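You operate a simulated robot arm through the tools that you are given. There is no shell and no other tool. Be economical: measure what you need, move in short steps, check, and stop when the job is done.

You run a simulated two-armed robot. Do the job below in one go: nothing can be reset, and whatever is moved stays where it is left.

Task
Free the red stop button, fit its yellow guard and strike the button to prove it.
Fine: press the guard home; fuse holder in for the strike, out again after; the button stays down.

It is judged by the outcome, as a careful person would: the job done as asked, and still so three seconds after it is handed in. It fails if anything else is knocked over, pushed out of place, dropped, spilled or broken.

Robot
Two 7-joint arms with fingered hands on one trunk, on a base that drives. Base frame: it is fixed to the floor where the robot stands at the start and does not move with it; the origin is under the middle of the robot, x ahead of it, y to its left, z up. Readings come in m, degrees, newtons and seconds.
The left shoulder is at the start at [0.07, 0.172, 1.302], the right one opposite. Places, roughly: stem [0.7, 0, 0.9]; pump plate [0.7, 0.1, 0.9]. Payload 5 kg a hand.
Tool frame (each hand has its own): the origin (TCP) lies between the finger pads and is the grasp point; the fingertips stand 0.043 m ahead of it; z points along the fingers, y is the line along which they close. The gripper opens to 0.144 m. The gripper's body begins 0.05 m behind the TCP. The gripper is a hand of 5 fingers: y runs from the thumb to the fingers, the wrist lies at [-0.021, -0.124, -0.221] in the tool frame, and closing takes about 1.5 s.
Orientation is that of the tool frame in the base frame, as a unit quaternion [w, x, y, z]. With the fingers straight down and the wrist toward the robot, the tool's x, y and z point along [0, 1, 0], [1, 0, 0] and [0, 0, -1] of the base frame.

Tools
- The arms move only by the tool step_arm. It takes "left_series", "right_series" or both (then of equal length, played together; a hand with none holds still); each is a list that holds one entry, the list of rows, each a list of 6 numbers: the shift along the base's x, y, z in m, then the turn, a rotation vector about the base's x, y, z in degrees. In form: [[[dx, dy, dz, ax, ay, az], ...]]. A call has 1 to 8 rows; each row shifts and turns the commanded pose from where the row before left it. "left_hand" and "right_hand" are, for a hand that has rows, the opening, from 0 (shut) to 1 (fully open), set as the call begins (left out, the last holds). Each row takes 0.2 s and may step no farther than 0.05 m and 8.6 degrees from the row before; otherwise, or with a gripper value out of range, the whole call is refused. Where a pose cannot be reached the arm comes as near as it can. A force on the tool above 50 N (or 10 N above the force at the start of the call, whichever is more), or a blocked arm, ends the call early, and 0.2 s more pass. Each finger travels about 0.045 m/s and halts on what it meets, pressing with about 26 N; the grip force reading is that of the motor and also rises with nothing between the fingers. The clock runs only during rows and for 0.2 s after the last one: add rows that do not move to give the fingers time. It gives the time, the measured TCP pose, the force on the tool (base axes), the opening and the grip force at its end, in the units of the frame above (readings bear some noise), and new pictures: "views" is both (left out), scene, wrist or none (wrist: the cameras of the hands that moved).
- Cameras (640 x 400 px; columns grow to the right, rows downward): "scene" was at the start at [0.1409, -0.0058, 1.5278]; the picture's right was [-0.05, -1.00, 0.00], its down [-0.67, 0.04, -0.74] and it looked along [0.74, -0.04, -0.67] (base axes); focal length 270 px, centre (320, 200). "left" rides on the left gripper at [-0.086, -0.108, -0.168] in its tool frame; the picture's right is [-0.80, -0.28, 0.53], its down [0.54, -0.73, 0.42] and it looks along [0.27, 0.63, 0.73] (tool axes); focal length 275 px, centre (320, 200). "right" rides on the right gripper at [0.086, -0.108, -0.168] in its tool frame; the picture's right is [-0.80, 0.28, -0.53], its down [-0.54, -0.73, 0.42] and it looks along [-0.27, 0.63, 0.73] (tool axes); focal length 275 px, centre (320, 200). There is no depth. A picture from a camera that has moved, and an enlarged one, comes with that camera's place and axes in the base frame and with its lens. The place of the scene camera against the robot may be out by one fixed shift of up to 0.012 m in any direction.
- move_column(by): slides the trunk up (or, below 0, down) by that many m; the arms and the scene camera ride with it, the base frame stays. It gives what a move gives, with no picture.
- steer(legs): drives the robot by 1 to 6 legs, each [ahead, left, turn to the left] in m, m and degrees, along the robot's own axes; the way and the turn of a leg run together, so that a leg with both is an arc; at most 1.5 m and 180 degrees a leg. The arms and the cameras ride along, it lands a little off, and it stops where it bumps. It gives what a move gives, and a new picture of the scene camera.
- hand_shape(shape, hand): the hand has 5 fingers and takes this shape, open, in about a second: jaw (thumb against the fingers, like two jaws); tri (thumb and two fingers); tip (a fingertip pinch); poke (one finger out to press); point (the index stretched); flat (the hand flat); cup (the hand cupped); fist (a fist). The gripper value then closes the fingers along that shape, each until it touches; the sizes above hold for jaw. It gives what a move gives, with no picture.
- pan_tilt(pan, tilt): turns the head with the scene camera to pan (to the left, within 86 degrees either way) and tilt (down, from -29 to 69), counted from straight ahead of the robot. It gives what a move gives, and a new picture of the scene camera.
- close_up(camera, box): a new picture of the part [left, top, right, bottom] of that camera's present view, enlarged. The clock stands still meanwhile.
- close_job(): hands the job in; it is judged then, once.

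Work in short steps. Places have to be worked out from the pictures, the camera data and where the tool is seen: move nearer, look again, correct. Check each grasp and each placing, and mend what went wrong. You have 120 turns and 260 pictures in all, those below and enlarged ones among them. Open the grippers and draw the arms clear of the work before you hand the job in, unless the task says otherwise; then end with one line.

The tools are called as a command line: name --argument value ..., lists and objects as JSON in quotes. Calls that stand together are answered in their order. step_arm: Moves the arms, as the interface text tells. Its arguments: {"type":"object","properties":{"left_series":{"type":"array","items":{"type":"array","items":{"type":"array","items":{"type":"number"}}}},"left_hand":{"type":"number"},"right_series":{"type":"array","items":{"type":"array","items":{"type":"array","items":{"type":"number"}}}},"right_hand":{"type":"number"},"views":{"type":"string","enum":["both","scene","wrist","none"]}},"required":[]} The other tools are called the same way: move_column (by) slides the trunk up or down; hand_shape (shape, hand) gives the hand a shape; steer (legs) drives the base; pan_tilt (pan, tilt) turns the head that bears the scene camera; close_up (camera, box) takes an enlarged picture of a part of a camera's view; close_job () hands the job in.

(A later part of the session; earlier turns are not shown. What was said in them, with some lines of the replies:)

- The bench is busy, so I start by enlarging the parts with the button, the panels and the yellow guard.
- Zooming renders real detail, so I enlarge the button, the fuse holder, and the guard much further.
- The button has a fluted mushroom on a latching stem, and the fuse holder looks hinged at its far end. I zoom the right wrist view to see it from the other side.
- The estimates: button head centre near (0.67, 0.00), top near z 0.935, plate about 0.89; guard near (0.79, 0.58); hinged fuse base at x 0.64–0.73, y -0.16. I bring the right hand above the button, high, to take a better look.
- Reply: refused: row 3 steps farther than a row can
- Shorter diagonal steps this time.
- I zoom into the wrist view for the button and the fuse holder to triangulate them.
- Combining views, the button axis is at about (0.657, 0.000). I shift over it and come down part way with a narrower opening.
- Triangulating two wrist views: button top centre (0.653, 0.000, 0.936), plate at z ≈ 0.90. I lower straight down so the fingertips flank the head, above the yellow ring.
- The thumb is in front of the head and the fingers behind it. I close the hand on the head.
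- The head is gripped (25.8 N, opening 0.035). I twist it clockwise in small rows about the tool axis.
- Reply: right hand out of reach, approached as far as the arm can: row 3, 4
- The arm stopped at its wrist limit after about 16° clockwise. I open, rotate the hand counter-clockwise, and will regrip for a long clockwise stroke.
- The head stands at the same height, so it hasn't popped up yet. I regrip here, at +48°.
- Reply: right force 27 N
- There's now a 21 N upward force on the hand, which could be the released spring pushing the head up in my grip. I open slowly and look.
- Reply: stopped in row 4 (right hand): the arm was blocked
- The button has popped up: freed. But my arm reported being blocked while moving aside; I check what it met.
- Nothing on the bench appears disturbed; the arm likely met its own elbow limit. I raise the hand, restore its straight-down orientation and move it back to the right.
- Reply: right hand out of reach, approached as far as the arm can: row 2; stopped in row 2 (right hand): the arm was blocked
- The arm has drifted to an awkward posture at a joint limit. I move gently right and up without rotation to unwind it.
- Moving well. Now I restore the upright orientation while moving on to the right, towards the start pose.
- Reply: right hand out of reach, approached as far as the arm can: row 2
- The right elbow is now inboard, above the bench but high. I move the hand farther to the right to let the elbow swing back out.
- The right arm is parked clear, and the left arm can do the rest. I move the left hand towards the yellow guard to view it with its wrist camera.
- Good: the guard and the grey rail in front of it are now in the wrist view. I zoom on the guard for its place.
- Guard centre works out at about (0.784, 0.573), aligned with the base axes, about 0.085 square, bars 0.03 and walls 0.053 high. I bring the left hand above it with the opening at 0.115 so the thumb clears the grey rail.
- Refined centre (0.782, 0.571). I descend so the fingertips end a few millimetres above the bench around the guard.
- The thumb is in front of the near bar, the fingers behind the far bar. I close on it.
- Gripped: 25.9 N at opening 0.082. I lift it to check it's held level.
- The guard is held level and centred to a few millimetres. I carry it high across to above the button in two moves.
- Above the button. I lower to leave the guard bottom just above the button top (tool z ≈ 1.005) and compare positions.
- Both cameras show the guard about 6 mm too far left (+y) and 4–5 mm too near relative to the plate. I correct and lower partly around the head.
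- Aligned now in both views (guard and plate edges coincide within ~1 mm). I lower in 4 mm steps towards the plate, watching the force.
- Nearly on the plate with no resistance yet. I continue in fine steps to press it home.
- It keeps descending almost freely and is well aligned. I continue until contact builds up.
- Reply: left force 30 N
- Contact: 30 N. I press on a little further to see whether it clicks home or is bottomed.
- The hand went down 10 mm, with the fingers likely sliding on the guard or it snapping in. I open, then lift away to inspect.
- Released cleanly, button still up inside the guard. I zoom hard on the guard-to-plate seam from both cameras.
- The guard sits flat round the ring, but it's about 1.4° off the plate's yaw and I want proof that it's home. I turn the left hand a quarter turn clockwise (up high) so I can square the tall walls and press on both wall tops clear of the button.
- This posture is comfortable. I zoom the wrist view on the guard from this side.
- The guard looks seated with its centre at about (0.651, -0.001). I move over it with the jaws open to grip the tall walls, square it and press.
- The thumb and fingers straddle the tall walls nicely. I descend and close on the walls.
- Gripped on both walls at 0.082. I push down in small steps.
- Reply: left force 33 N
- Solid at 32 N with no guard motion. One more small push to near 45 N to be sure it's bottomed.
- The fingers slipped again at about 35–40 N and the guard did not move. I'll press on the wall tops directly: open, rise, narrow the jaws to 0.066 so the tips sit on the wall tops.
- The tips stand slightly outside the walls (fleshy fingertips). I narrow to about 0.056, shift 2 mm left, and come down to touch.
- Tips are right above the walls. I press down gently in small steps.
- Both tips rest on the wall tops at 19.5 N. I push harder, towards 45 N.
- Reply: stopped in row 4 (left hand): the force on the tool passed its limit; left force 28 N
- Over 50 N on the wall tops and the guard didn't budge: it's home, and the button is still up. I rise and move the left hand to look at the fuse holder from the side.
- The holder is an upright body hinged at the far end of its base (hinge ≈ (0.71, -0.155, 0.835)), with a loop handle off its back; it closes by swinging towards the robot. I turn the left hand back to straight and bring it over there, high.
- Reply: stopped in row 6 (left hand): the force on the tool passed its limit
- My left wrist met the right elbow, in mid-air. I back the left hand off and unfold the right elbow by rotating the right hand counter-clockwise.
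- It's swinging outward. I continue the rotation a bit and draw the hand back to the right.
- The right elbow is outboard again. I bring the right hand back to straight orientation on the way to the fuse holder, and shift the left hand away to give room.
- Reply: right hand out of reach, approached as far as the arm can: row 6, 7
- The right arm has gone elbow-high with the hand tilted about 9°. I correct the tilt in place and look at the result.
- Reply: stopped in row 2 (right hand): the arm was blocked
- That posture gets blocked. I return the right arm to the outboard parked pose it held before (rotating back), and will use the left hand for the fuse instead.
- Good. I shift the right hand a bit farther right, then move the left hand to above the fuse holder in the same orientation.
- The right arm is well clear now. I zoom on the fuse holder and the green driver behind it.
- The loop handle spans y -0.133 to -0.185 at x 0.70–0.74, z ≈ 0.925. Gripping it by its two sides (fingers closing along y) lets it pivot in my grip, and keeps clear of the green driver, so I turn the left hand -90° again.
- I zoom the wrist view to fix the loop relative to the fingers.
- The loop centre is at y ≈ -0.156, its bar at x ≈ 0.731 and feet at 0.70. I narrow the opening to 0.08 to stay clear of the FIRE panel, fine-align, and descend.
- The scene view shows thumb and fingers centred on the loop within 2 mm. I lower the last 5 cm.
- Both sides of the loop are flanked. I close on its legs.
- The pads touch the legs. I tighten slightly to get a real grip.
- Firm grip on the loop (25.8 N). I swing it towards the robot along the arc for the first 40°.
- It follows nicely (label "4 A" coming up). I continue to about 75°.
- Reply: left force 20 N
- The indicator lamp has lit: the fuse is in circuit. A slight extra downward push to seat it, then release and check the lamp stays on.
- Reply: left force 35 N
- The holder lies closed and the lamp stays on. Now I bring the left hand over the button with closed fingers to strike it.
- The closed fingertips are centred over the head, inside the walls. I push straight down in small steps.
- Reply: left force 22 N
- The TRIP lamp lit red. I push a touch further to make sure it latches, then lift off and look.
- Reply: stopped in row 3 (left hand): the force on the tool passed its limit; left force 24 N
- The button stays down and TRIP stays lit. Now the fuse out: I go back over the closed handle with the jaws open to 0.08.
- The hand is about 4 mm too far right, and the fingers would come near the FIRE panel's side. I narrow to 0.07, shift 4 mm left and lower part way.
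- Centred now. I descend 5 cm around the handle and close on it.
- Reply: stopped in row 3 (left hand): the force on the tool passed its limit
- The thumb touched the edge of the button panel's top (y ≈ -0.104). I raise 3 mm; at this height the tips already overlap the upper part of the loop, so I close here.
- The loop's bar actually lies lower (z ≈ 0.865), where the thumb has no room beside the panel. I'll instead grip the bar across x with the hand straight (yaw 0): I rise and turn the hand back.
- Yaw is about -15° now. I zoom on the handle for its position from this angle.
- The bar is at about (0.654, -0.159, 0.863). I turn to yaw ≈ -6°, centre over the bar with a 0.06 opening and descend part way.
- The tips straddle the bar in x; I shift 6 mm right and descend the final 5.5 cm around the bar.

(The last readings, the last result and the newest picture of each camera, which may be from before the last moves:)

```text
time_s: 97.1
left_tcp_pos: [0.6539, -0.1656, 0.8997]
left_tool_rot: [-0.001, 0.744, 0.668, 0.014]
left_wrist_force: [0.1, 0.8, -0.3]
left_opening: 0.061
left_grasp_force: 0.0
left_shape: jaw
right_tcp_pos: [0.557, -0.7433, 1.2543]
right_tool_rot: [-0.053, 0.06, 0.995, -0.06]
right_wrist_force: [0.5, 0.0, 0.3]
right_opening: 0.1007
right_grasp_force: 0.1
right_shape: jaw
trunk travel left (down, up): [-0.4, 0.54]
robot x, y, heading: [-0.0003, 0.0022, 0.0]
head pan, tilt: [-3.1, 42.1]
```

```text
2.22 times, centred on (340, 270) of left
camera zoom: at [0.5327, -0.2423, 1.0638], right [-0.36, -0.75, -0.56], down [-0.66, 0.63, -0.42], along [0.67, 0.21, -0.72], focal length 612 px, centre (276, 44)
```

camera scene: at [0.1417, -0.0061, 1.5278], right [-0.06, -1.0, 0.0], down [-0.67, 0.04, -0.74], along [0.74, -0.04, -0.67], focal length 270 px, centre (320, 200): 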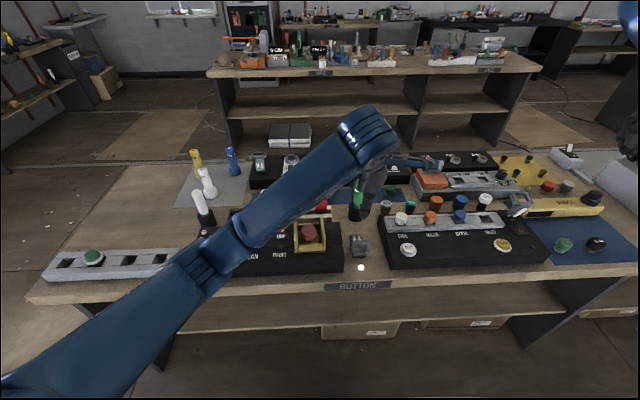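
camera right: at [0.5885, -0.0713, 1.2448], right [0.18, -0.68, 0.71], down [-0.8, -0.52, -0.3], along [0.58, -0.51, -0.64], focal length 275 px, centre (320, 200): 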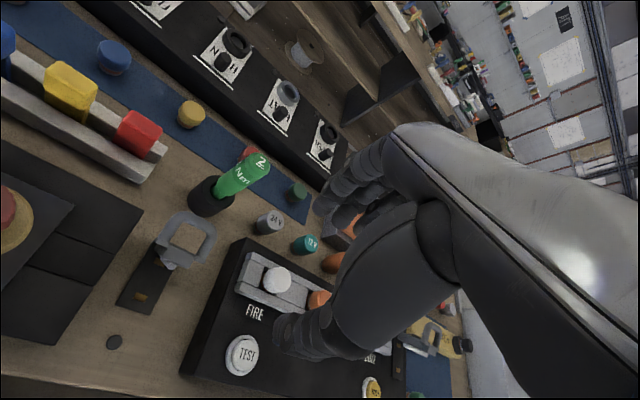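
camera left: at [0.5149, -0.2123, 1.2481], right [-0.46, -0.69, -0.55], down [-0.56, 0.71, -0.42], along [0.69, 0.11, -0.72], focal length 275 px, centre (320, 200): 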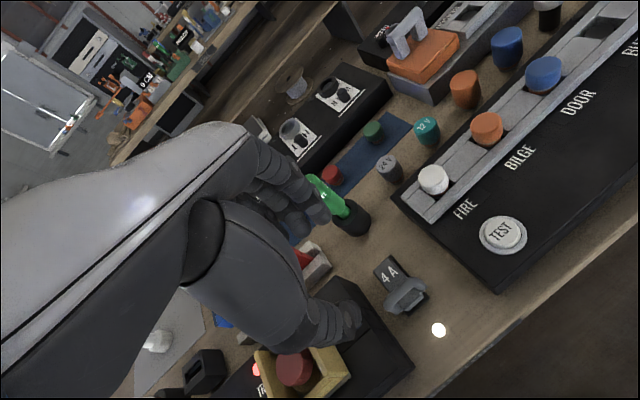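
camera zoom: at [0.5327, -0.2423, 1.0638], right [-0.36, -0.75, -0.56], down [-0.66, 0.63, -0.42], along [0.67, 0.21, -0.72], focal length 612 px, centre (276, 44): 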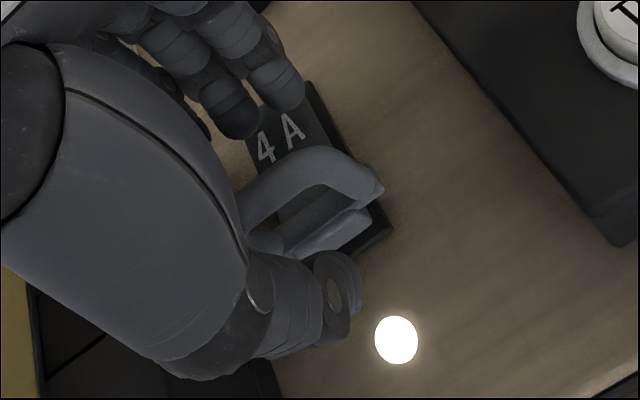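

Around the handle with no contact force. I close.

step_arm --left_series '[[[0, 0, 0, 0, 0, 0], [0, 0, 0, 0, 0, 0], [0, 0, 0, 0, 0, 0], [0, 0, 0, 0, 0, 0], [0, 0, 0, 0, 0, 0]]]' --left_hand 0.02 --views "none"

close_up --camera "left" --box '[240, 180, 440, 360]'

close_up --camera "scene" --box '[320, 200, 400, 280]'

```text
time_s: 98.3
left_tcp_pos: [0.6528, -0.1664, 0.8996]
left_tool_rot: [0.0, 0.744, 0.668, 0.013]
left_wrist_force: [-3.3, -1.7, 1.3]
left_opening: 0.0034
left_grasp_force: 0.0
left_shape: jaw
right_tcp_pos: [0.5569, -0.7438, 1.2536]
right_tool_rot: [-0.051, 0.059, 0.995, -0.061]
right_wrist_force: [-0.2, -1.1, 0.6]
right_opening: 0.1008
right_grasp_force: 0.0
right_shape: jaw
trunk travel left (down, up): [-0.4, 0.54]
robot x, y, heading: [0.0021, 0.0011, -0.1]
head pan, tilt: [-3.1, 42.1]
```

```text
2.22 times, centred on (340, 270) of left
camera zoom: at [0.5321, -0.2428, 1.0641], right [-0.36, -0.75, -0.56], down [-0.66, 0.63, -0.42], along [0.67, 0.21, -0.72], focal length 612 px, centre (276, 44)
```

zoom: 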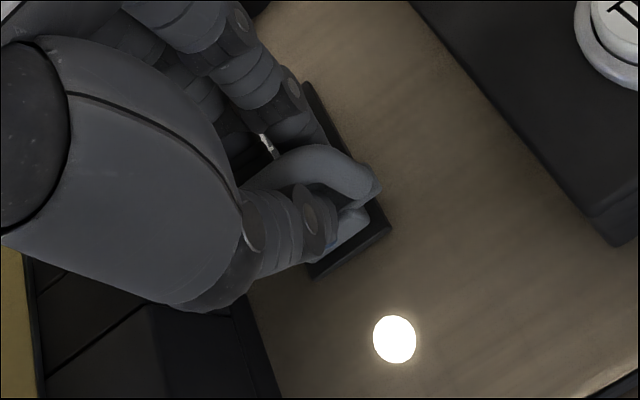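

```text
5.00 times, centred on (360, 240) of scene
camera zoom: at [0.1409, -0.0069, 1.5279], right [-0.06, -1.0, 0.0], down [-0.67, 0.04, -0.74], along [0.74, -0.04, -0.67], focal length 1352 px, centre (120, 0)
```

zoom: 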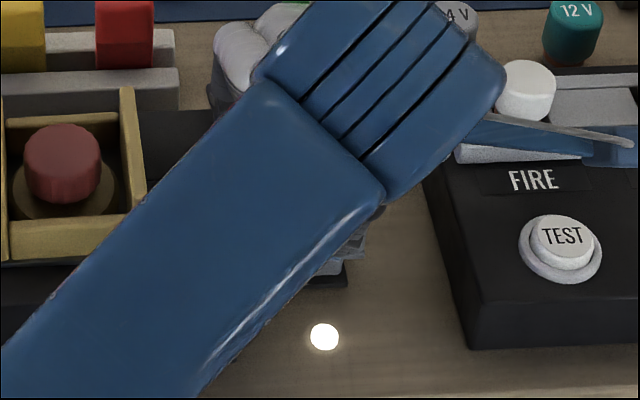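

The thumb is hooked in the loop and the fingers are behind the bar. I lift along the opening arc in small steps.

step_arm --left_series '[[[0.001, 0, 0.006, 0, 0, 0], [0.002, 0, 0.007, 0, 0, 0], [0.003, 0, 0.007, 0, 0, 0], [0.003, 0, 0.007, 0, 0, 0], [0, 0, 0, 0, 0, 0]]]' --views "none"

close_up --camera "left" --box '[240, 180, 440, 360]'

```text
time_s: 99.5
left_tcp_pos: [0.6656, -0.1656, 0.9252]
left_tool_rot: [-0.002, 0.744, 0.668, 0.013]
left_wrist_force: [6.9, 1.2, -11.9]
left_opening: 0.0028
left_grasp_force: 0.1
left_shape: jaw
right_tcp_pos: [0.5592, -0.7429, 1.2534]
right_tool_rot: [-0.053, 0.059, 0.995, -0.06]
right_wrist_force: [-0.3, -1.4, 0.0]
right_opening: 0.1011
right_grasp_force: 0.0
right_shape: jaw
trunk travel left (down, up): [-0.4, 0.54]
robot x, y, heading: [-0.0009, 0.0002, -0.0]
head pan, tilt: [-3.1, 42.1]
```

```text
2.22 times, centred on (340, 270) of left
camera zoom: at [0.5444, -0.2423, 1.0895], right [-0.36, -0.75, -0.56], down [-0.66, 0.63, -0.42], along [0.66, 0.21, -0.72], focal length 612 px, centre (276, 44)
```

zoom: 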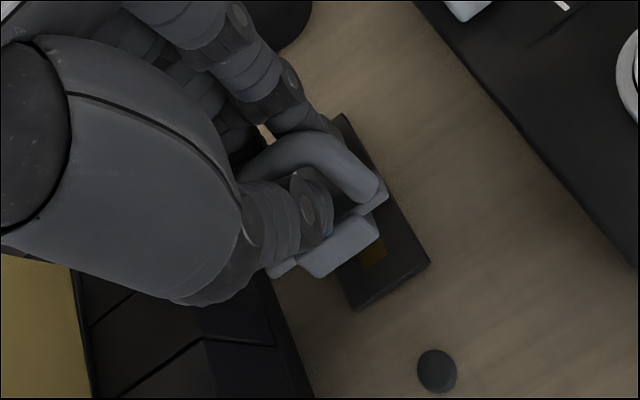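

It came out: the lamp is off and the body is lifting. I continue along the arc.

step_arm --left_series '[[[0.005, 0, 0.006, 0, 0, 0], [0.006, 0, 0.006, 0, 0, 0], [0.007, 0, 0.005, 0, 0, 0], [0.008, 0, 0.004, 0, 0, 0], [0.008, 0, 0.003, 0, 0, 0], [0, 0, 0, 0, 0, 0]]]' --views "none"

close_up --camera "left" --box '[200, 120, 480, 360]'

close_up --camera "scene" --box '[300, 160, 420, 280]'

```text
time_s: 100.9
left_tcp_pos: [0.6976, -0.1664, 0.9522]
left_tool_rot: [0.0, 0.745, 0.667, 0.014]
left_wrist_force: [0.2, -2.4, 0.7]
left_opening: 0.0028
left_grasp_force: 0.0
left_shape: jaw
right_tcp_pos: [0.5574, -0.7443, 1.2545]
right_tool_rot: [-0.053, 0.059, 0.995, -0.06]
right_wrist_force: [-0.6, 0.2, -0.2]
right_opening: 0.1007
right_grasp_force: 0.0
right_shape: jaw
trunk travel left (down, up): [-0.4, 0.54]
robot x, y, heading: [-0.0045, 0.0004, -0.2]
head pan, tilt: [-3.1, 42.1]
```

```text
1.67 times, centred on (340, 240) of left
camera zoom: at [0.5768, -0.2425, 1.1151], right [-0.36, -0.75, -0.56], down [-0.66, 0.63, -0.42], along [0.67, 0.21, -0.72], focal length 459 px, centre (287, 133)
```

zoom: 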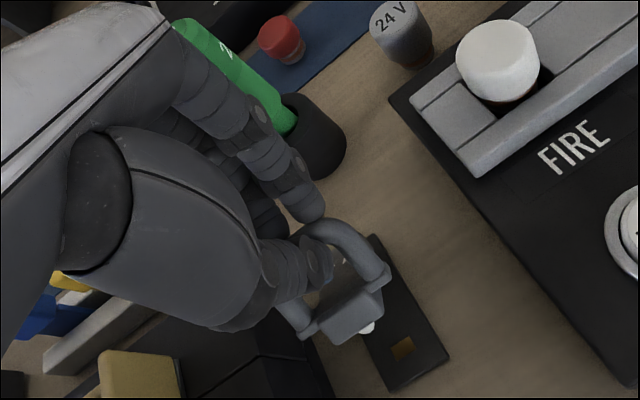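

```text
3.33 times, centred on (360, 220) of scene
camera zoom: at [0.1412, -0.0067, 1.5279], right [-0.06, -1.0, 0.0], down [-0.67, 0.04, -0.74], along [0.74, -0.04, -0.67], focal length 902 px, centre (187, 133)
```

zoom: 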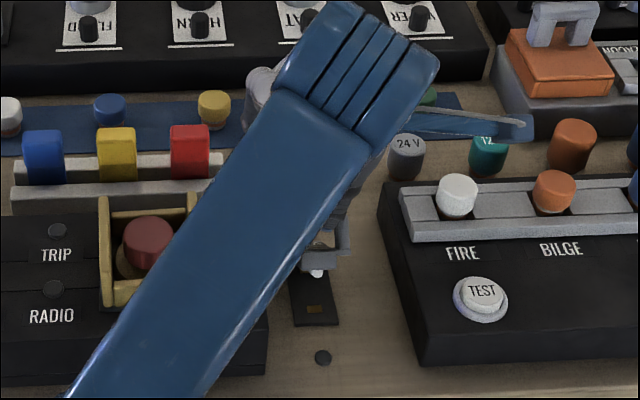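

Resistance is gone and the holder is most of the way up. A last 2 cm back to its standing position, keeping clear of the green driver.

step_arm --left_series '[[[0.006, 0, 0.001, 0, 0, 0], [0.006, 0, 0.0005, 0, 0, 0], [0.006, 0, 0, 0, 0, 0], [0.005, 0, -0.001, 0, 0, 0], [0, 0, 0, 0, 0, 0]]]' --views "none"

close_up --camera "left" --box '[200, 120, 480, 360]'

```text
time_s: 102.1
left_tcp_pos: [0.7205, -0.1662, 0.9515]
left_tool_rot: [-0.001, 0.744, 0.668, 0.015]
left_wrist_force: [-0.2, -3.0, 8.9]
left_opening: 0.0037
left_grasp_force: 0.0
left_shape: jaw
right_tcp_pos: [0.5563, -0.7442, 1.2553]
right_tool_rot: [-0.052, 0.06, 0.995, -0.061]
right_wrist_force: [0.0, -0.2, -0.3]
right_opening: 0.1007
right_grasp_force: 0.1
right_shape: jaw
trunk travel left (down, up): [-0.4, 0.54]
robot x, y, heading: [-0.0032, 0.0001, -0.3]
head pan, tilt: [-3.1, 42.1]
```

```text
1.67 times, centred on (340, 240) of left
camera zoom: at [0.5993, -0.2421, 1.1153], right [-0.36, -0.75, -0.56], down [-0.65, 0.63, -0.42], along [0.67, 0.21, -0.71], focal length 459 px, centre (287, 133)
```

zoom: 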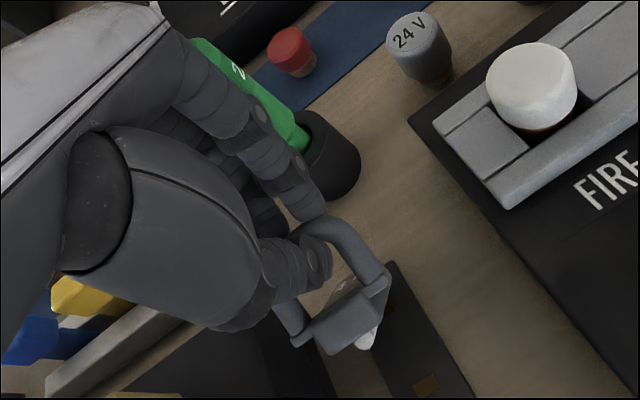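

The holder is back near its original standing angle. I open just enough (0.03) to free the bar, and lift straight up.

step_arm --left_series '[[[0, 0, 0, 0, 0, 0], [0, 0, 0, 0, 0, 0], [0, 0, 0, 0, 0, 0]]]' --left_hand 0.22 --views "none"

close_up --camera "left" --box '[200, 120, 480, 360]'

```text
time_s: 102.9
left_tcp_pos: [0.72, -0.1642, 0.9509]
left_tool_rot: [-0.001, 0.744, 0.668, 0.014]
left_wrist_force: [0.3, 0.6, 0.1]
left_opening: 0.0313
left_grasp_force: 0.0
left_shape: jaw
right_tcp_pos: [0.5583, -0.7431, 1.2543]
right_tool_rot: [-0.052, 0.06, 0.995, -0.061]
right_wrist_force: [0.2, -0.1, -0.2]
right_opening: 0.1007
right_grasp_force: 0.0
right_shape: jaw
trunk travel left (down, up): [-0.4, 0.54]
robot x, y, heading: [0.0002, 0.0025, -0.2]
head pan, tilt: [-3.1, 42.1]
```

```text
1.67 times, centred on (340, 240) of left
camera zoom: at [0.6001, -0.242, 1.1149], right [-0.36, -0.75, -0.56], down [-0.66, 0.63, -0.42], along [0.67, 0.21, -0.71], focal length 459 px, centre (287, 133)
```

zoom: 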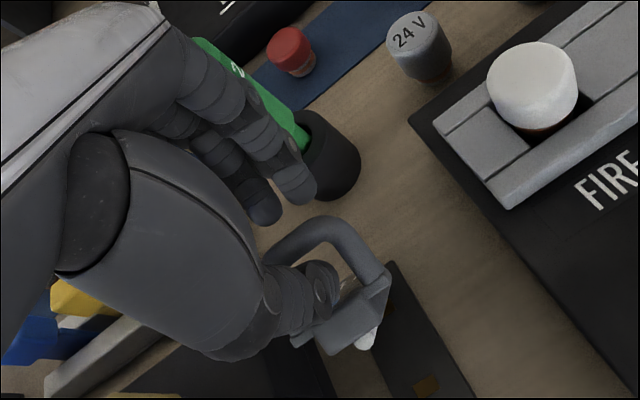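

Free of force, the holder stands by itself. I lift straight up.

step_arm --left_series '[[[0, 0, 0.01, 0, 0, 0], [0, 0, 0.02, 0, 0, 0], [0, 0, 0.03, 0, 0, 0], [0, 0, 0.04, 0, 0, 0], [0, 0, 0.05, 0, 0, 0], [0, 0, 0.05, 0, 0, 0]]]'

close_up --camera "left" --box '[320, 180, 520, 380]'

```text
time_s: 104.3
left_tcp_pos: [0.7389, -0.1204, 1.1279]
left_tool_rot: [-0.022, 0.726, 0.687, 0.033]
left_wrist_force: [0.4, 0.6, -0.1]
left_opening: 0.0313
left_grasp_force: 0.0
left_shape: jaw
right_tcp_pos: [0.5552, -0.7438, 1.2545]
right_tool_rot: [-0.051, 0.06, 0.995, -0.06]
right_wrist_force: [-1.0, -1.0, -0.6]
right_opening: 0.1006
right_grasp_force: 0.1
right_shape: jaw
trunk travel left (down, up): [-0.4, 0.54]
robot x, y, heading: [-0.0011, 0.0023, -0.2]
head pan, tilt: [-3.1, 42.1]
camera scene: at [0.1405, -0.0075, 1.5278], right [-0.06, -1.0, 0.0], down [-0.67, 0.04, -0.74], along [0.74, -0.04, -0.67], focal length 270 px, centre (320, 200)
camera left: at [0.6227, -0.2128, 1.2865], right [-0.32, -0.73, -0.6], down [-0.69, 0.61, -0.39], along [0.65, 0.29, -0.7], focal length 275 px, centre (320, 200)
```

scene: 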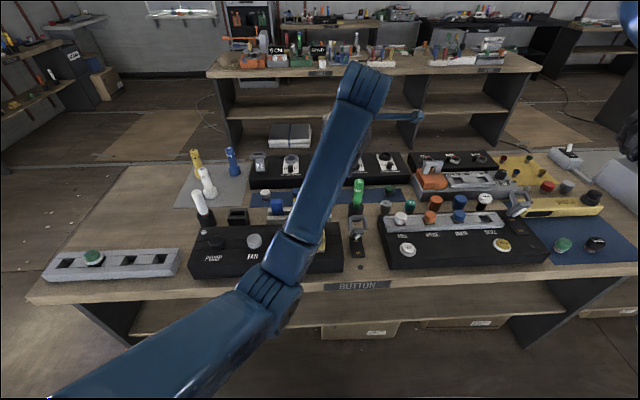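
left: 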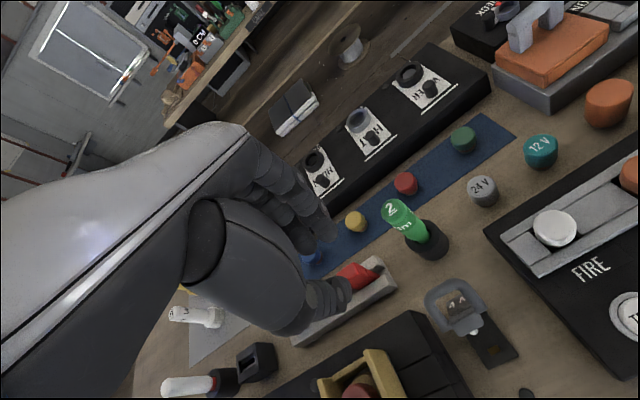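

```text
2.00 times, centred on (420, 280) of left
camera zoom: at [0.6227, -0.2128, 1.2865], right [-0.32, -0.73, -0.6], down [-0.69, 0.61, -0.39], along [0.65, 0.29, -0.7], focal length 551 px, centre (120, 40)
```

zoom: 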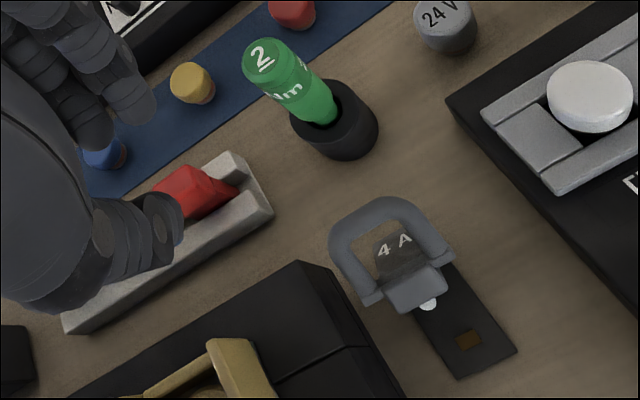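

The holder stands open, driver and surroundings undisturbed. I withdraw the left hand up and to the left, clear of the work.

step_arm --left_series '[[[0, 0.03, 0.01, 0, 0, 0], [0, 0.04, 0.01, 0, 0, 0], [0, 0.045, 0, 0, 0, 0], [0, 0.045, 0, 0, 0, 0], [0, 0.045, 0, 0, 0, 0], [0, 0.045, 0, 0, 0, 0], [0, 0.045, 0, 0, 0, 0], [0, 0.045, 0, 0, 0, 0]]]' --left_hand 1.0 --views "scene"

close_up --camera "scene" --box '[270, 190, 390, 270]'

```text
time_s: 106.1
left_tcp_pos: [0.7405, 0.2173, 1.1506]
left_tool_rot: [-0.023, 0.726, 0.687, 0.037]
left_wrist_force: [-0.3, 0.0, -0.5]
left_opening: 0.1436
left_grasp_force: 0.0
left_shape: jaw
left hand out of reach, approached as far as the arm can: row 2, 3, 4, 5, 7
right_tcp_pos: [0.5574, -0.7424, 1.2554]
right_tool_rot: [-0.053, 0.061, 0.995, -0.061]
right_wrist_force: [-0.1, 0.0, -0.2]
right_opening: 0.1008
right_grasp_force: 0.0
right_shape: jaw
trunk travel left (down, up): [-0.4, 0.54]
robot x, y, heading: [-0.0006, 0.0021, -0.0]
head pan, tilt: [-3.1, 42.1]
camera scene: at [0.1416, -0.0055, 1.5278], right [-0.06, -1.0, 0.0], down [-0.67, 0.04, -0.74], along [0.74, -0.04, -0.67], focal length 270 px, centre (320, 200)
```

scene: 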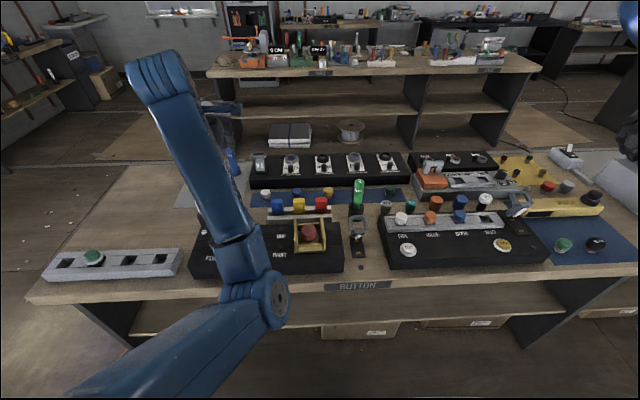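

```text
5.00 times, centred on (330, 230) of scene
camera zoom: at [0.1416, -0.0055, 1.5278], right [-0.06, -1.0, 0.0], down [-0.67, 0.04, -0.74], along [0.74, -0.04, -0.67], focal length 1352 px, centre (270, 50)
```

zoom: 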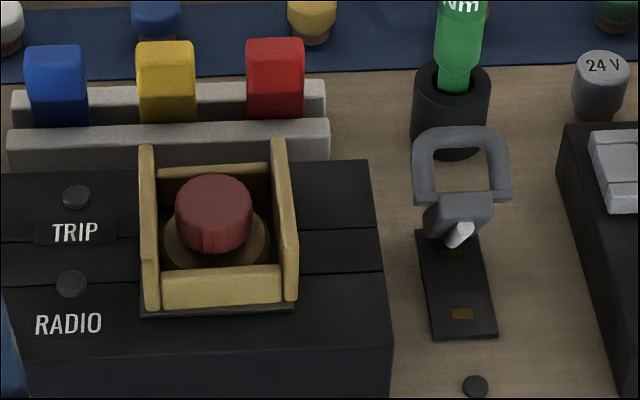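

The guard is on, the button is down, the lamps are out; the holder stands a bit less open than it was at first (about 20° less). I'd like it fully back, so I first unfold the left elbow by turning the hand to -90°.

step_arm --left_series '[[[0, 0.02, 0, 0, 0, -8.3], [0, 0.02, 0, 0, 0, -8.3], [-0.01, 0.01, 0, 0, 0, -8.3], [-0.01, 0, 0, 0, 0, -8.3], [0, 0, 0, 0, 0, -8.3], [0, 0, 0, 0, 0, -8.3], [0, 0, 0, 0, 0, -8.3], [0, 0, 0, 0, 0, -8.3]]]' --left_hand 0.56 --views "scene"

```text
time_s: 107.9
left_tcp_pos: [0.7433, 0.1868, 1.0657]
left_tool_rot: [0.005, 0.98, 0.199, 0.013]
left_wrist_force: [-0.5, -1.7, -0.5]
left_opening: 0.0802
left_grasp_force: 0.0
left_shape: jaw
left hand out of reach, approached as far as the arm can: row 1, 2, 3, 4, 5
right_tcp_pos: [0.5563, -0.7479, 1.2515]
right_tool_rot: [-0.052, 0.061, 0.995, -0.059]
right_wrist_force: [0.0, -1.8, -0.7]
right_opening: 0.1007
right_grasp_force: 0.0
right_shape: jaw
trunk travel left (down, up): [-0.4, 0.54]
robot x, y, heading: [0.0025, -0.0033, -0.2]
head pan, tilt: [-3.1, 42.1]
camera scene: at [0.1415, -0.0109, 1.5277], right [-0.06, -1.0, 0.0], down [-0.67, 0.04, -0.74], along [0.74, -0.04, -0.67], focal length 270 px, centre (320, 200)
```

scene: 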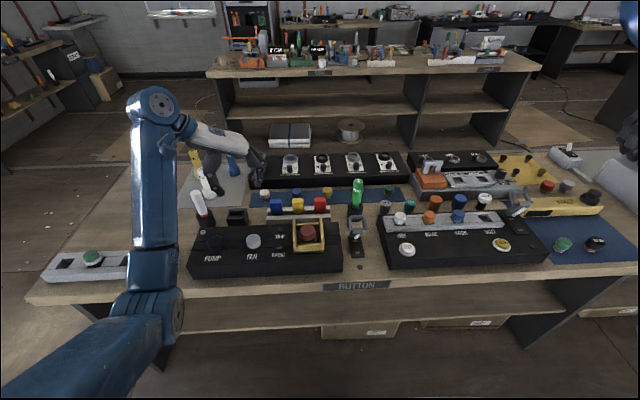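

The hand sagged to z 1.066 during that turn; I raise it and check the nearby drivers.

step_arm --left_series '[[[0, 0, 0.03, 0, 0, 0], [0, 0, 0.04, 0, 0, 0], [0, 0, 0.03, 0, 0, 0], [0, 0, 0, 0, 0, -8.3], [0, 0, 0, 0, 0, -8.3], [0, 0, 0, 0, 0, -6]]]' --views "scene"

close_up --camera "scene" --box '[160, 130, 300, 250]'

```text
time_s: 109.3
left_tcp_pos: [0.7438, 0.1929, 1.165]
left_tool_rot: [0.009, 1.0, 0.004, 0.011]
left_wrist_force: [0.5, 0.0, 0.4]
left_opening: 0.0806
left_grasp_force: 0.1
left_shape: jaw
right_tcp_pos: [0.5578, -0.7443, 1.2542]
right_tool_rot: [-0.052, 0.06, 0.995, -0.06]
right_wrist_force: [0.4, 0.0, -0.4]
right_opening: 0.1006
right_grasp_force: 0.2
right_shape: jaw
trunk travel left (down, up): [-0.4, 0.54]
robot x, y, heading: [-0.0007, -0.0011, -0.2]
head pan, tilt: [-3.1, 42.1]
camera scene: at [0.1415, -0.0065, 1.5278], right [-0.06, -1.0, 0.0], down [-0.67, 0.04, -0.74], along [0.74, -0.04, -0.67], focal length 270 px, centre (320, 200)
```

scene: 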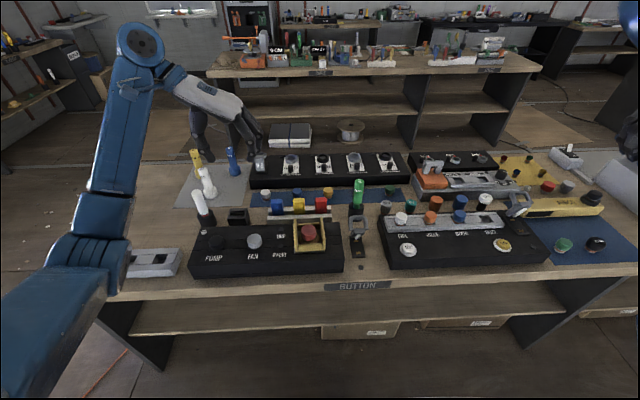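

```text
3.33 times, centred on (230, 190) of scene
camera zoom: at [0.1415, -0.0065, 1.5278], right [-0.06, -1.0, 0.0], down [-0.67, 0.04, -0.74], along [0.74, -0.04, -0.67], focal length 902 px, centre (620, 233)
```

zoom: 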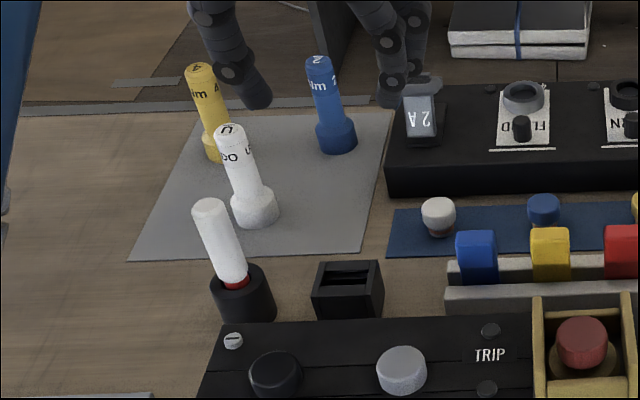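

All undisturbed, and the arm posture is healthy again. I go back over the handle at (0.70, -0.156) with the same side grip that worked before.

step_arm --left_series '[[[-0.006, -0.045, 0, 0, 0, 0], [-0.006, -0.045, 0, 0, 0, 0], [-0.006, -0.045, 0, 0, 0, 0], [-0.006, -0.045, 0, 0, 0, 0], [-0.006, -0.045, 0, 0, 0, 0], [-0.006, -0.045, 0, 0, 0, 0], [-0.006, -0.045, 0, 0, 0, 0], [0, -0.034, 0, 0, 0, 0]]]' --left_hand 0.56 --views "none"

step_arm --left_series '[[[0, 0, -0.04, 0, 0, 0], [0, 0, -0.045, 0, 0, 0], [0, 0, -0.045, 0, 0, 0], [0, 0, -0.03, 0, 0, 0], [0, 0, 0, 0, 0, 0]]]' --views "none"

close_up --camera "scene" --box '[320, 180, 400, 260]'

close_up --camera "left" --box '[260, 150, 480, 350]'

```text
time_s: 111.1
left_tcp_pos: [0.7031, -0.1592, 1.166]
left_tool_rot: [0.008, 1.0, 0.005, 0.012]
left_wrist_force: [-0.6, -0.1, -0.8]
left_opening: 0.0804
left_grasp_force: 0.1
left_shape: jaw
right_tcp_pos: [0.5579, -0.7448, 1.2527]
right_tool_rot: [-0.052, 0.06, 0.995, -0.059]
right_wrist_force: [-0.2, 0.2, -0.4]
right_opening: 0.1006
right_grasp_force: 0.2
right_shape: jaw
trunk travel left (down, up): [-0.4, 0.54]
robot x, y, heading: [-0.001, 0.0002, -0.0]
head pan, tilt: [-3.1, 42.1]
```

```text
time_s: 112.3
left_tcp_pos: [0.7008, -0.1569, 1.0057]
left_tool_rot: [0.01, 1.0, 0.005, 0.011]
left_wrist_force: [0.8, -0.1, 0.3]
left_opening: 0.0804
left_grasp_force: 0.1
left_shape: jaw
right_tcp_pos: [0.557, -0.7437, 1.255]
right_tool_rot: [-0.052, 0.06, 0.995, -0.062]
right_wrist_force: [-0.3, 0.3, -0.5]
right_opening: 0.1007
right_grasp_force: 0.0
right_shape: jaw
trunk travel left (down, up): [-0.4, 0.54]
robot x, y, heading: [-0.0, -0.0003, -0.1]
head pan, tilt: [-3.1, 42.1]
```

```text
5.00 times, centred on (360, 220) of scene
camera zoom: at [0.1413, -0.0068, 1.5278], right [-0.06, -1.0, 0.0], down [-0.67, 0.04, -0.74], along [0.74, -0.04, -0.67], focal length 1352 px, centre (120, 100)
```

zoom: 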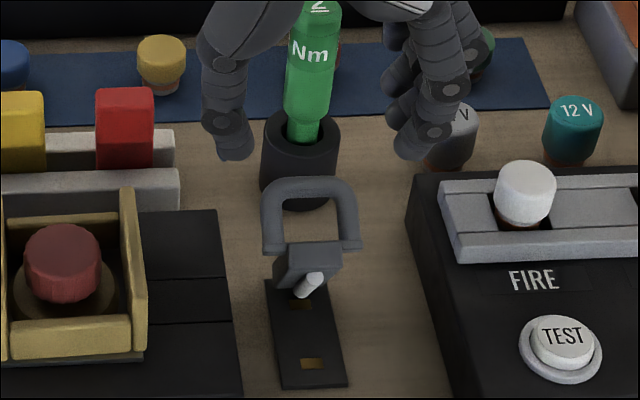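

```text
2.00 times, centred on (370, 250) of left
camera zoom: at [0.6104, -0.0454, 1.1699], right [-0.79, 0.27, -0.56], down [0.55, 0.72, -0.42], along [0.29, -0.64, -0.71], focal length 551 px, centre (220, 100)
```

zoom: 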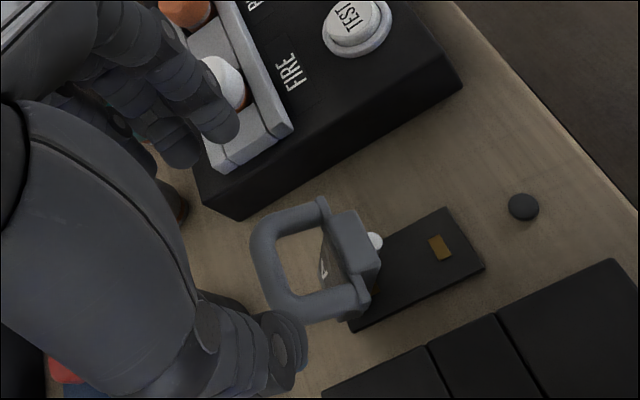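

Centred. I descend, then close on the loop sides.

step_arm --left_series '[[[0, 0, -0.025, 0, 0, 0], [0, 0, -0.025, 0, 0, 0], [0, 0, -0.014, 0, 0, 0], [0, 0, 0, 0, 0, 0]]]' --views "none"

step_arm --left_series '[[[0, 0, 0, 0, 0, 0], [0, 0, 0, 0, 0, 0], [0, 0, 0, 0, 0, 0], [0, 0, 0, 0, 0, 0], [0, 0, 0, 0, 0, 0], [0, 0, 0, 0, 0, 0]]]' --left_hand 0.26 --views "none"

close_up --camera "scene" --box '[320, 180, 400, 260]'

close_up --camera "left" --box '[240, 150, 440, 330]'

```text
time_s: 113.3
left_tcp_pos: [0.6998, -0.1555, 0.9408]
left_tool_rot: [0.009, 1.0, 0.004, 0.011]
left_wrist_force: [0.7, 0.4, 0.4]
left_opening: 0.0807
left_grasp_force: 0.1
left_shape: jaw
right_tcp_pos: [0.5585, -0.7425, 1.2555]
right_tool_rot: [-0.052, 0.06, 0.995, -0.061]
right_wrist_force: [0.3, 0.2, -1.0]
right_opening: 0.1008
right_grasp_force: 0.1
right_shape: jaw
trunk travel left (down, up): [-0.4, 0.54]
robot x, y, heading: [0.0008, -0.0025, -0.3]
head pan, tilt: [-3.1, 42.1]
```

```text
time_s: 114.7
left_tcp_pos: [0.7008, -0.1557, 0.9408]
left_tool_rot: [0.009, 1.0, 0.005, 0.01]
left_wrist_force: [-1.3, 4.5, 3.1]
left_opening: 0.0509
left_grasp_force: 25.8
left_shape: jaw
right_tcp_pos: [0.5572, -0.7424, 1.2543]
right_tool_rot: [-0.052, 0.059, 0.995, -0.061]
right_wrist_force: [0.6, -0.1, 0.7]
right_opening: 0.101
right_grasp_force: 0.1
right_shape: jaw
trunk travel left (down, up): [-0.4, 0.54]
robot x, y, heading: [0.0043, -0.0027, -0.0]
head pan, tilt: [-3.1, 42.1]
```

```text
5.00 times, centred on (360, 220) of scene
camera zoom: at [0.1411, -0.006, 1.5279], right [-0.06, -1.0, 0.0], down [-0.67, 0.04, -0.74], along [0.74, -0.04, -0.67], focal length 1352 px, centre (120, 100)
```

zoom: 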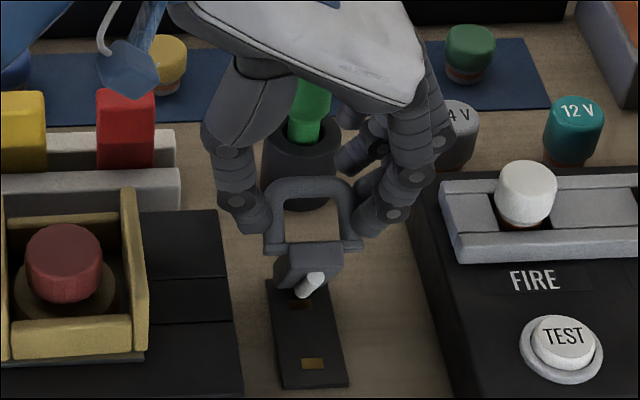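

```text
2.22 times, centred on (340, 240) of left
camera zoom: at [0.6101, -0.0445, 1.1055], right [-0.79, 0.27, -0.56], down [0.55, 0.72, -0.42], along [0.29, -0.64, -0.71], focal length 612 px, centre (276, 111)
```

zoom: 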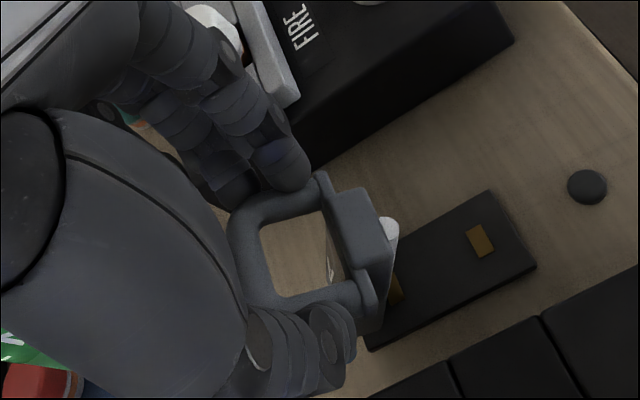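

Gripped at the sides (25.8 N). I swing it gently back about 17 mm to its original rest.

step_arm --left_series '[[[0.005, 0, 0.001, 0, 0, 0], [0.005, 0, 0.001, 0, 0, 0], [0.004, 0, 0, 0, 0, 0], [0.003, 0, 0, 0, 0, 0], [0, 0, 0, 0, 0, 0]]]' --views "none"

close_up --camera "scene" --box '[320, 180, 400, 260]'

```text
time_s: 115.9
left_tcp_pos: [0.7175, -0.1569, 0.9442]
left_tool_rot: [0.01, 1.0, 0.005, 0.011]
left_wrist_force: [-10.5, 4.6, 6.2]
left_opening: 0.0502
left_grasp_force: 26.0
left_shape: jaw
right_tcp_pos: [0.5561, -0.7434, 1.2559]
right_tool_rot: [-0.051, 0.06, 0.995, -0.061]
right_wrist_force: [-0.1, -0.7, -0.4]
right_opening: 0.1005
right_grasp_force: 0.2
right_shape: jaw
trunk travel left (down, up): [-0.4, 0.54]
robot x, y, heading: [-0.002, 0.0016, -0.3]
head pan, tilt: [-3.1, 42.1]
```

```text
5.00 times, centred on (360, 220) of scene
camera zoom: at [0.1397, -0.0058, 1.528], right [-0.06, -1.0, 0.0], down [-0.67, 0.04, -0.74], along [0.74, -0.04, -0.67], focal length 1352 px, centre (120, 100)
```

zoom: 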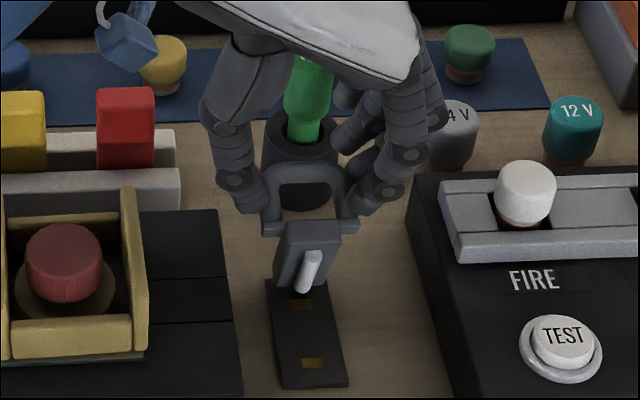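

It's back at its original stop (10 N reaction). I open and lift away.

step_arm --left_series '[[[-0.001, 0, 0, 0, 0, 0], [0, 0, 0, 0, 0, 0], [0, 0, 0, 0, 0, 0], [0, 0, 0, 0, 0, 0], [0, 0, 0.03, 0, 0, 0], [0, 0, 0.04, 0, 0, 0], [0, 0, 0.05, 0, 0, 0], [0, 0, 0.05, 0, 0, 0]]]' --left_hand 0.56 --views "none"

step_arm --left_series '[[[0, 0.045, 0.01, 0, 0, 0], [0, 0.045, 0.01, 0, 0, 0], [0, 0.045, 0.01, 0, 0, 0], [0, 0.045, 0, 0, 0, 0], [0, 0.045, 0, 0, 0, 0], [0, 0.045, 0, 0, 0, 0], [0, 0.045, 0, 0, 0, 0], [0, 0.045, 0, 0, 0, 0]]]' --left_hand 1.0 --views "scene"

close_up --camera "scene" --box '[260, 170, 400, 280]'

close_up --camera "scene" --box '[285, 215, 345, 260]'

```text
time_s: 117.7
left_tcp_pos: [0.7184, -0.1569, 1.1149]
left_tool_rot: [0.008, 1.0, 0.004, 0.01]
left_wrist_force: [0.0, -0.3, -0.4]
left_opening: 0.0802
left_grasp_force: 0.0
left_shape: jaw
right_tcp_pos: [0.5565, -0.7441, 1.2551]
right_tool_rot: [-0.051, 0.06, 0.995, -0.06]
right_wrist_force: [0.3, 0.2, -0.1]
right_opening: 0.1008
right_grasp_force: 0.0
right_shape: jaw
trunk travel left (down, up): [-0.4, 0.54]
robot x, y, heading: [0.0016, 0.0013, -0.4]
head pan, tilt: [-3.1, 42.1]
```

```text
time_s: 119.5
left_tcp_pos: [0.7174, 0.2041, 1.1417]
left_tool_rot: [0.01, 1.0, 0.004, 0.011]
left_wrist_force: [0.6, 0.4, 0.3]
left_opening: 0.1437
left_grasp_force: 0.1
left_shape: jaw
right_tcp_pos: [0.5562, -0.7419, 1.2575]
right_tool_rot: [-0.052, 0.06, 0.995, -0.061]
right_wrist_force: [-0.5, 0.0, 0.9]
right_opening: 0.1007
right_grasp_force: 0.1
right_shape: jaw
trunk travel left (down, up): [-0.4, 0.54]
robot x, y, heading: [0.0012, 0.0007, -0.1]
head pan, tilt: [-3.1, 42.1]
camera scene: at [0.1409, -0.0043, 1.5279], right [-0.06, -1.0, 0.0], down [-0.67, 0.04, -0.74], along [0.74, -0.04, -0.67], focal length 270 px, centre (320, 200)
```

scene: 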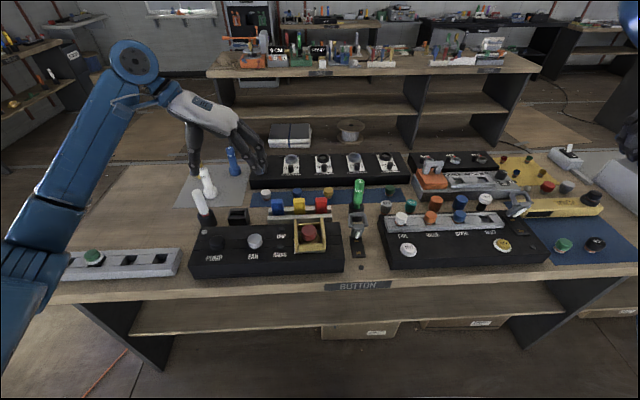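

```text
3.64 times, centred on (330, 225) of scene
camera zoom: at [0.1409, -0.0043, 1.5279], right [-0.06, -1.0, 0.0], down [-0.67, 0.04, -0.74], along [0.74, -0.04, -0.67], focal length 984 px, centre (284, 109)
```

zoom: 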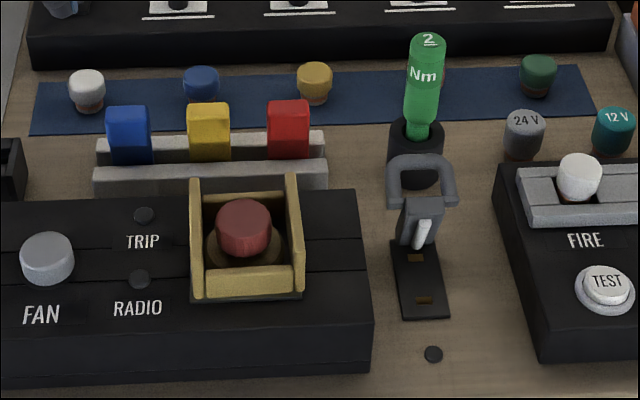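

```text
8.89 times, centred on (315, 238) of scene
camera zoom: at [0.1409, -0.0043, 1.5279], right [-0.06, -1.0, 0.0], down [-0.67, 0.04, -0.74], along [0.74, -0.04, -0.67], focal length 2404 px, centre (364, -133)
```

zoom: 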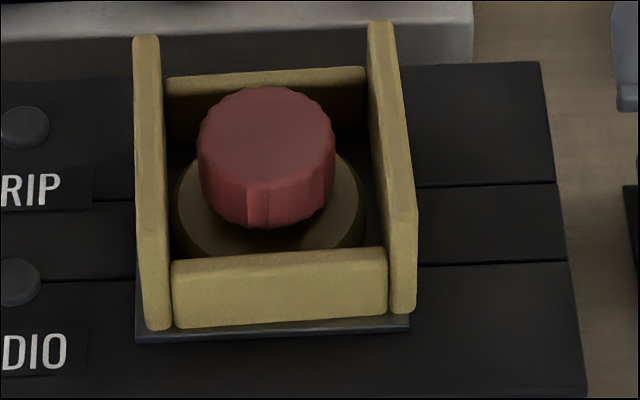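

The button is latched down inside the seated guard, the fuse holder is out at its original rest, and nothing else has moved. I open the right hand fully as well, then hand in.

step_arm --right_series '[[[0, 0, 0, 0, 0, 0], [0, 0, 0, 0, 0, 0], [0, 0, 0, 0, 0, 0]]]' --right_hand 1.0 --views "scene"

```text
time_s: 120.3
left_tcp_pos: [0.7176, 0.2015, 1.1429]
left_tool_rot: [0.009, 1.0, 0.005, 0.011]
left_wrist_force: [0.6, 0.3, 0.4]
left_opening: 0.1441
left_grasp_force: 0.1
left_shape: jaw
right_tcp_pos: [0.5567, -0.744, 1.2534]
right_tool_rot: [-0.053, 0.06, 0.995, -0.061]
right_wrist_force: [-0.7, 0.0, 0.0]
right_opening: 0.1435
right_grasp_force: 0.0
right_shape: jaw
trunk travel left (down, up): [-0.4, 0.54]
robot x, y, heading: [0.0017, 0.0022, -0.1]
head pan, tilt: [-3.1, 42.1]
camera scene: at [0.1417, -0.0069, 1.5278], right [-0.06, -1.0, 0.0], down [-0.67, 0.04, -0.74], along [0.74, -0.04, -0.67], focal length 270 px, centre (320, 200)
```

scene: 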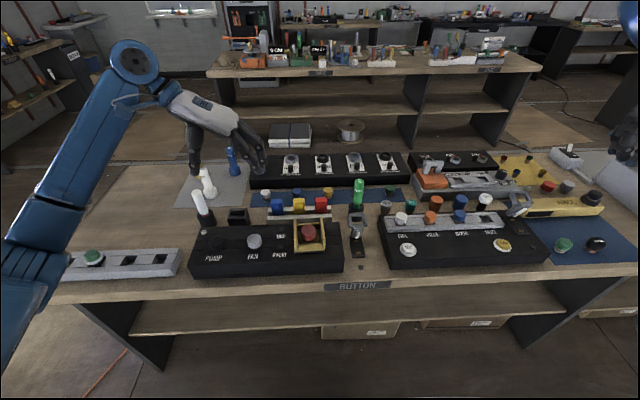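

Everything is in its final state and both arms are clear, so I hand in the job.

close_job

```text
The job is handed in.
```

The red stop button was freed, its yellow guard pressed home, and the button struck with the fuse holder in (the TRIP lamp lit); the button stays down and the fuse holder is back out.
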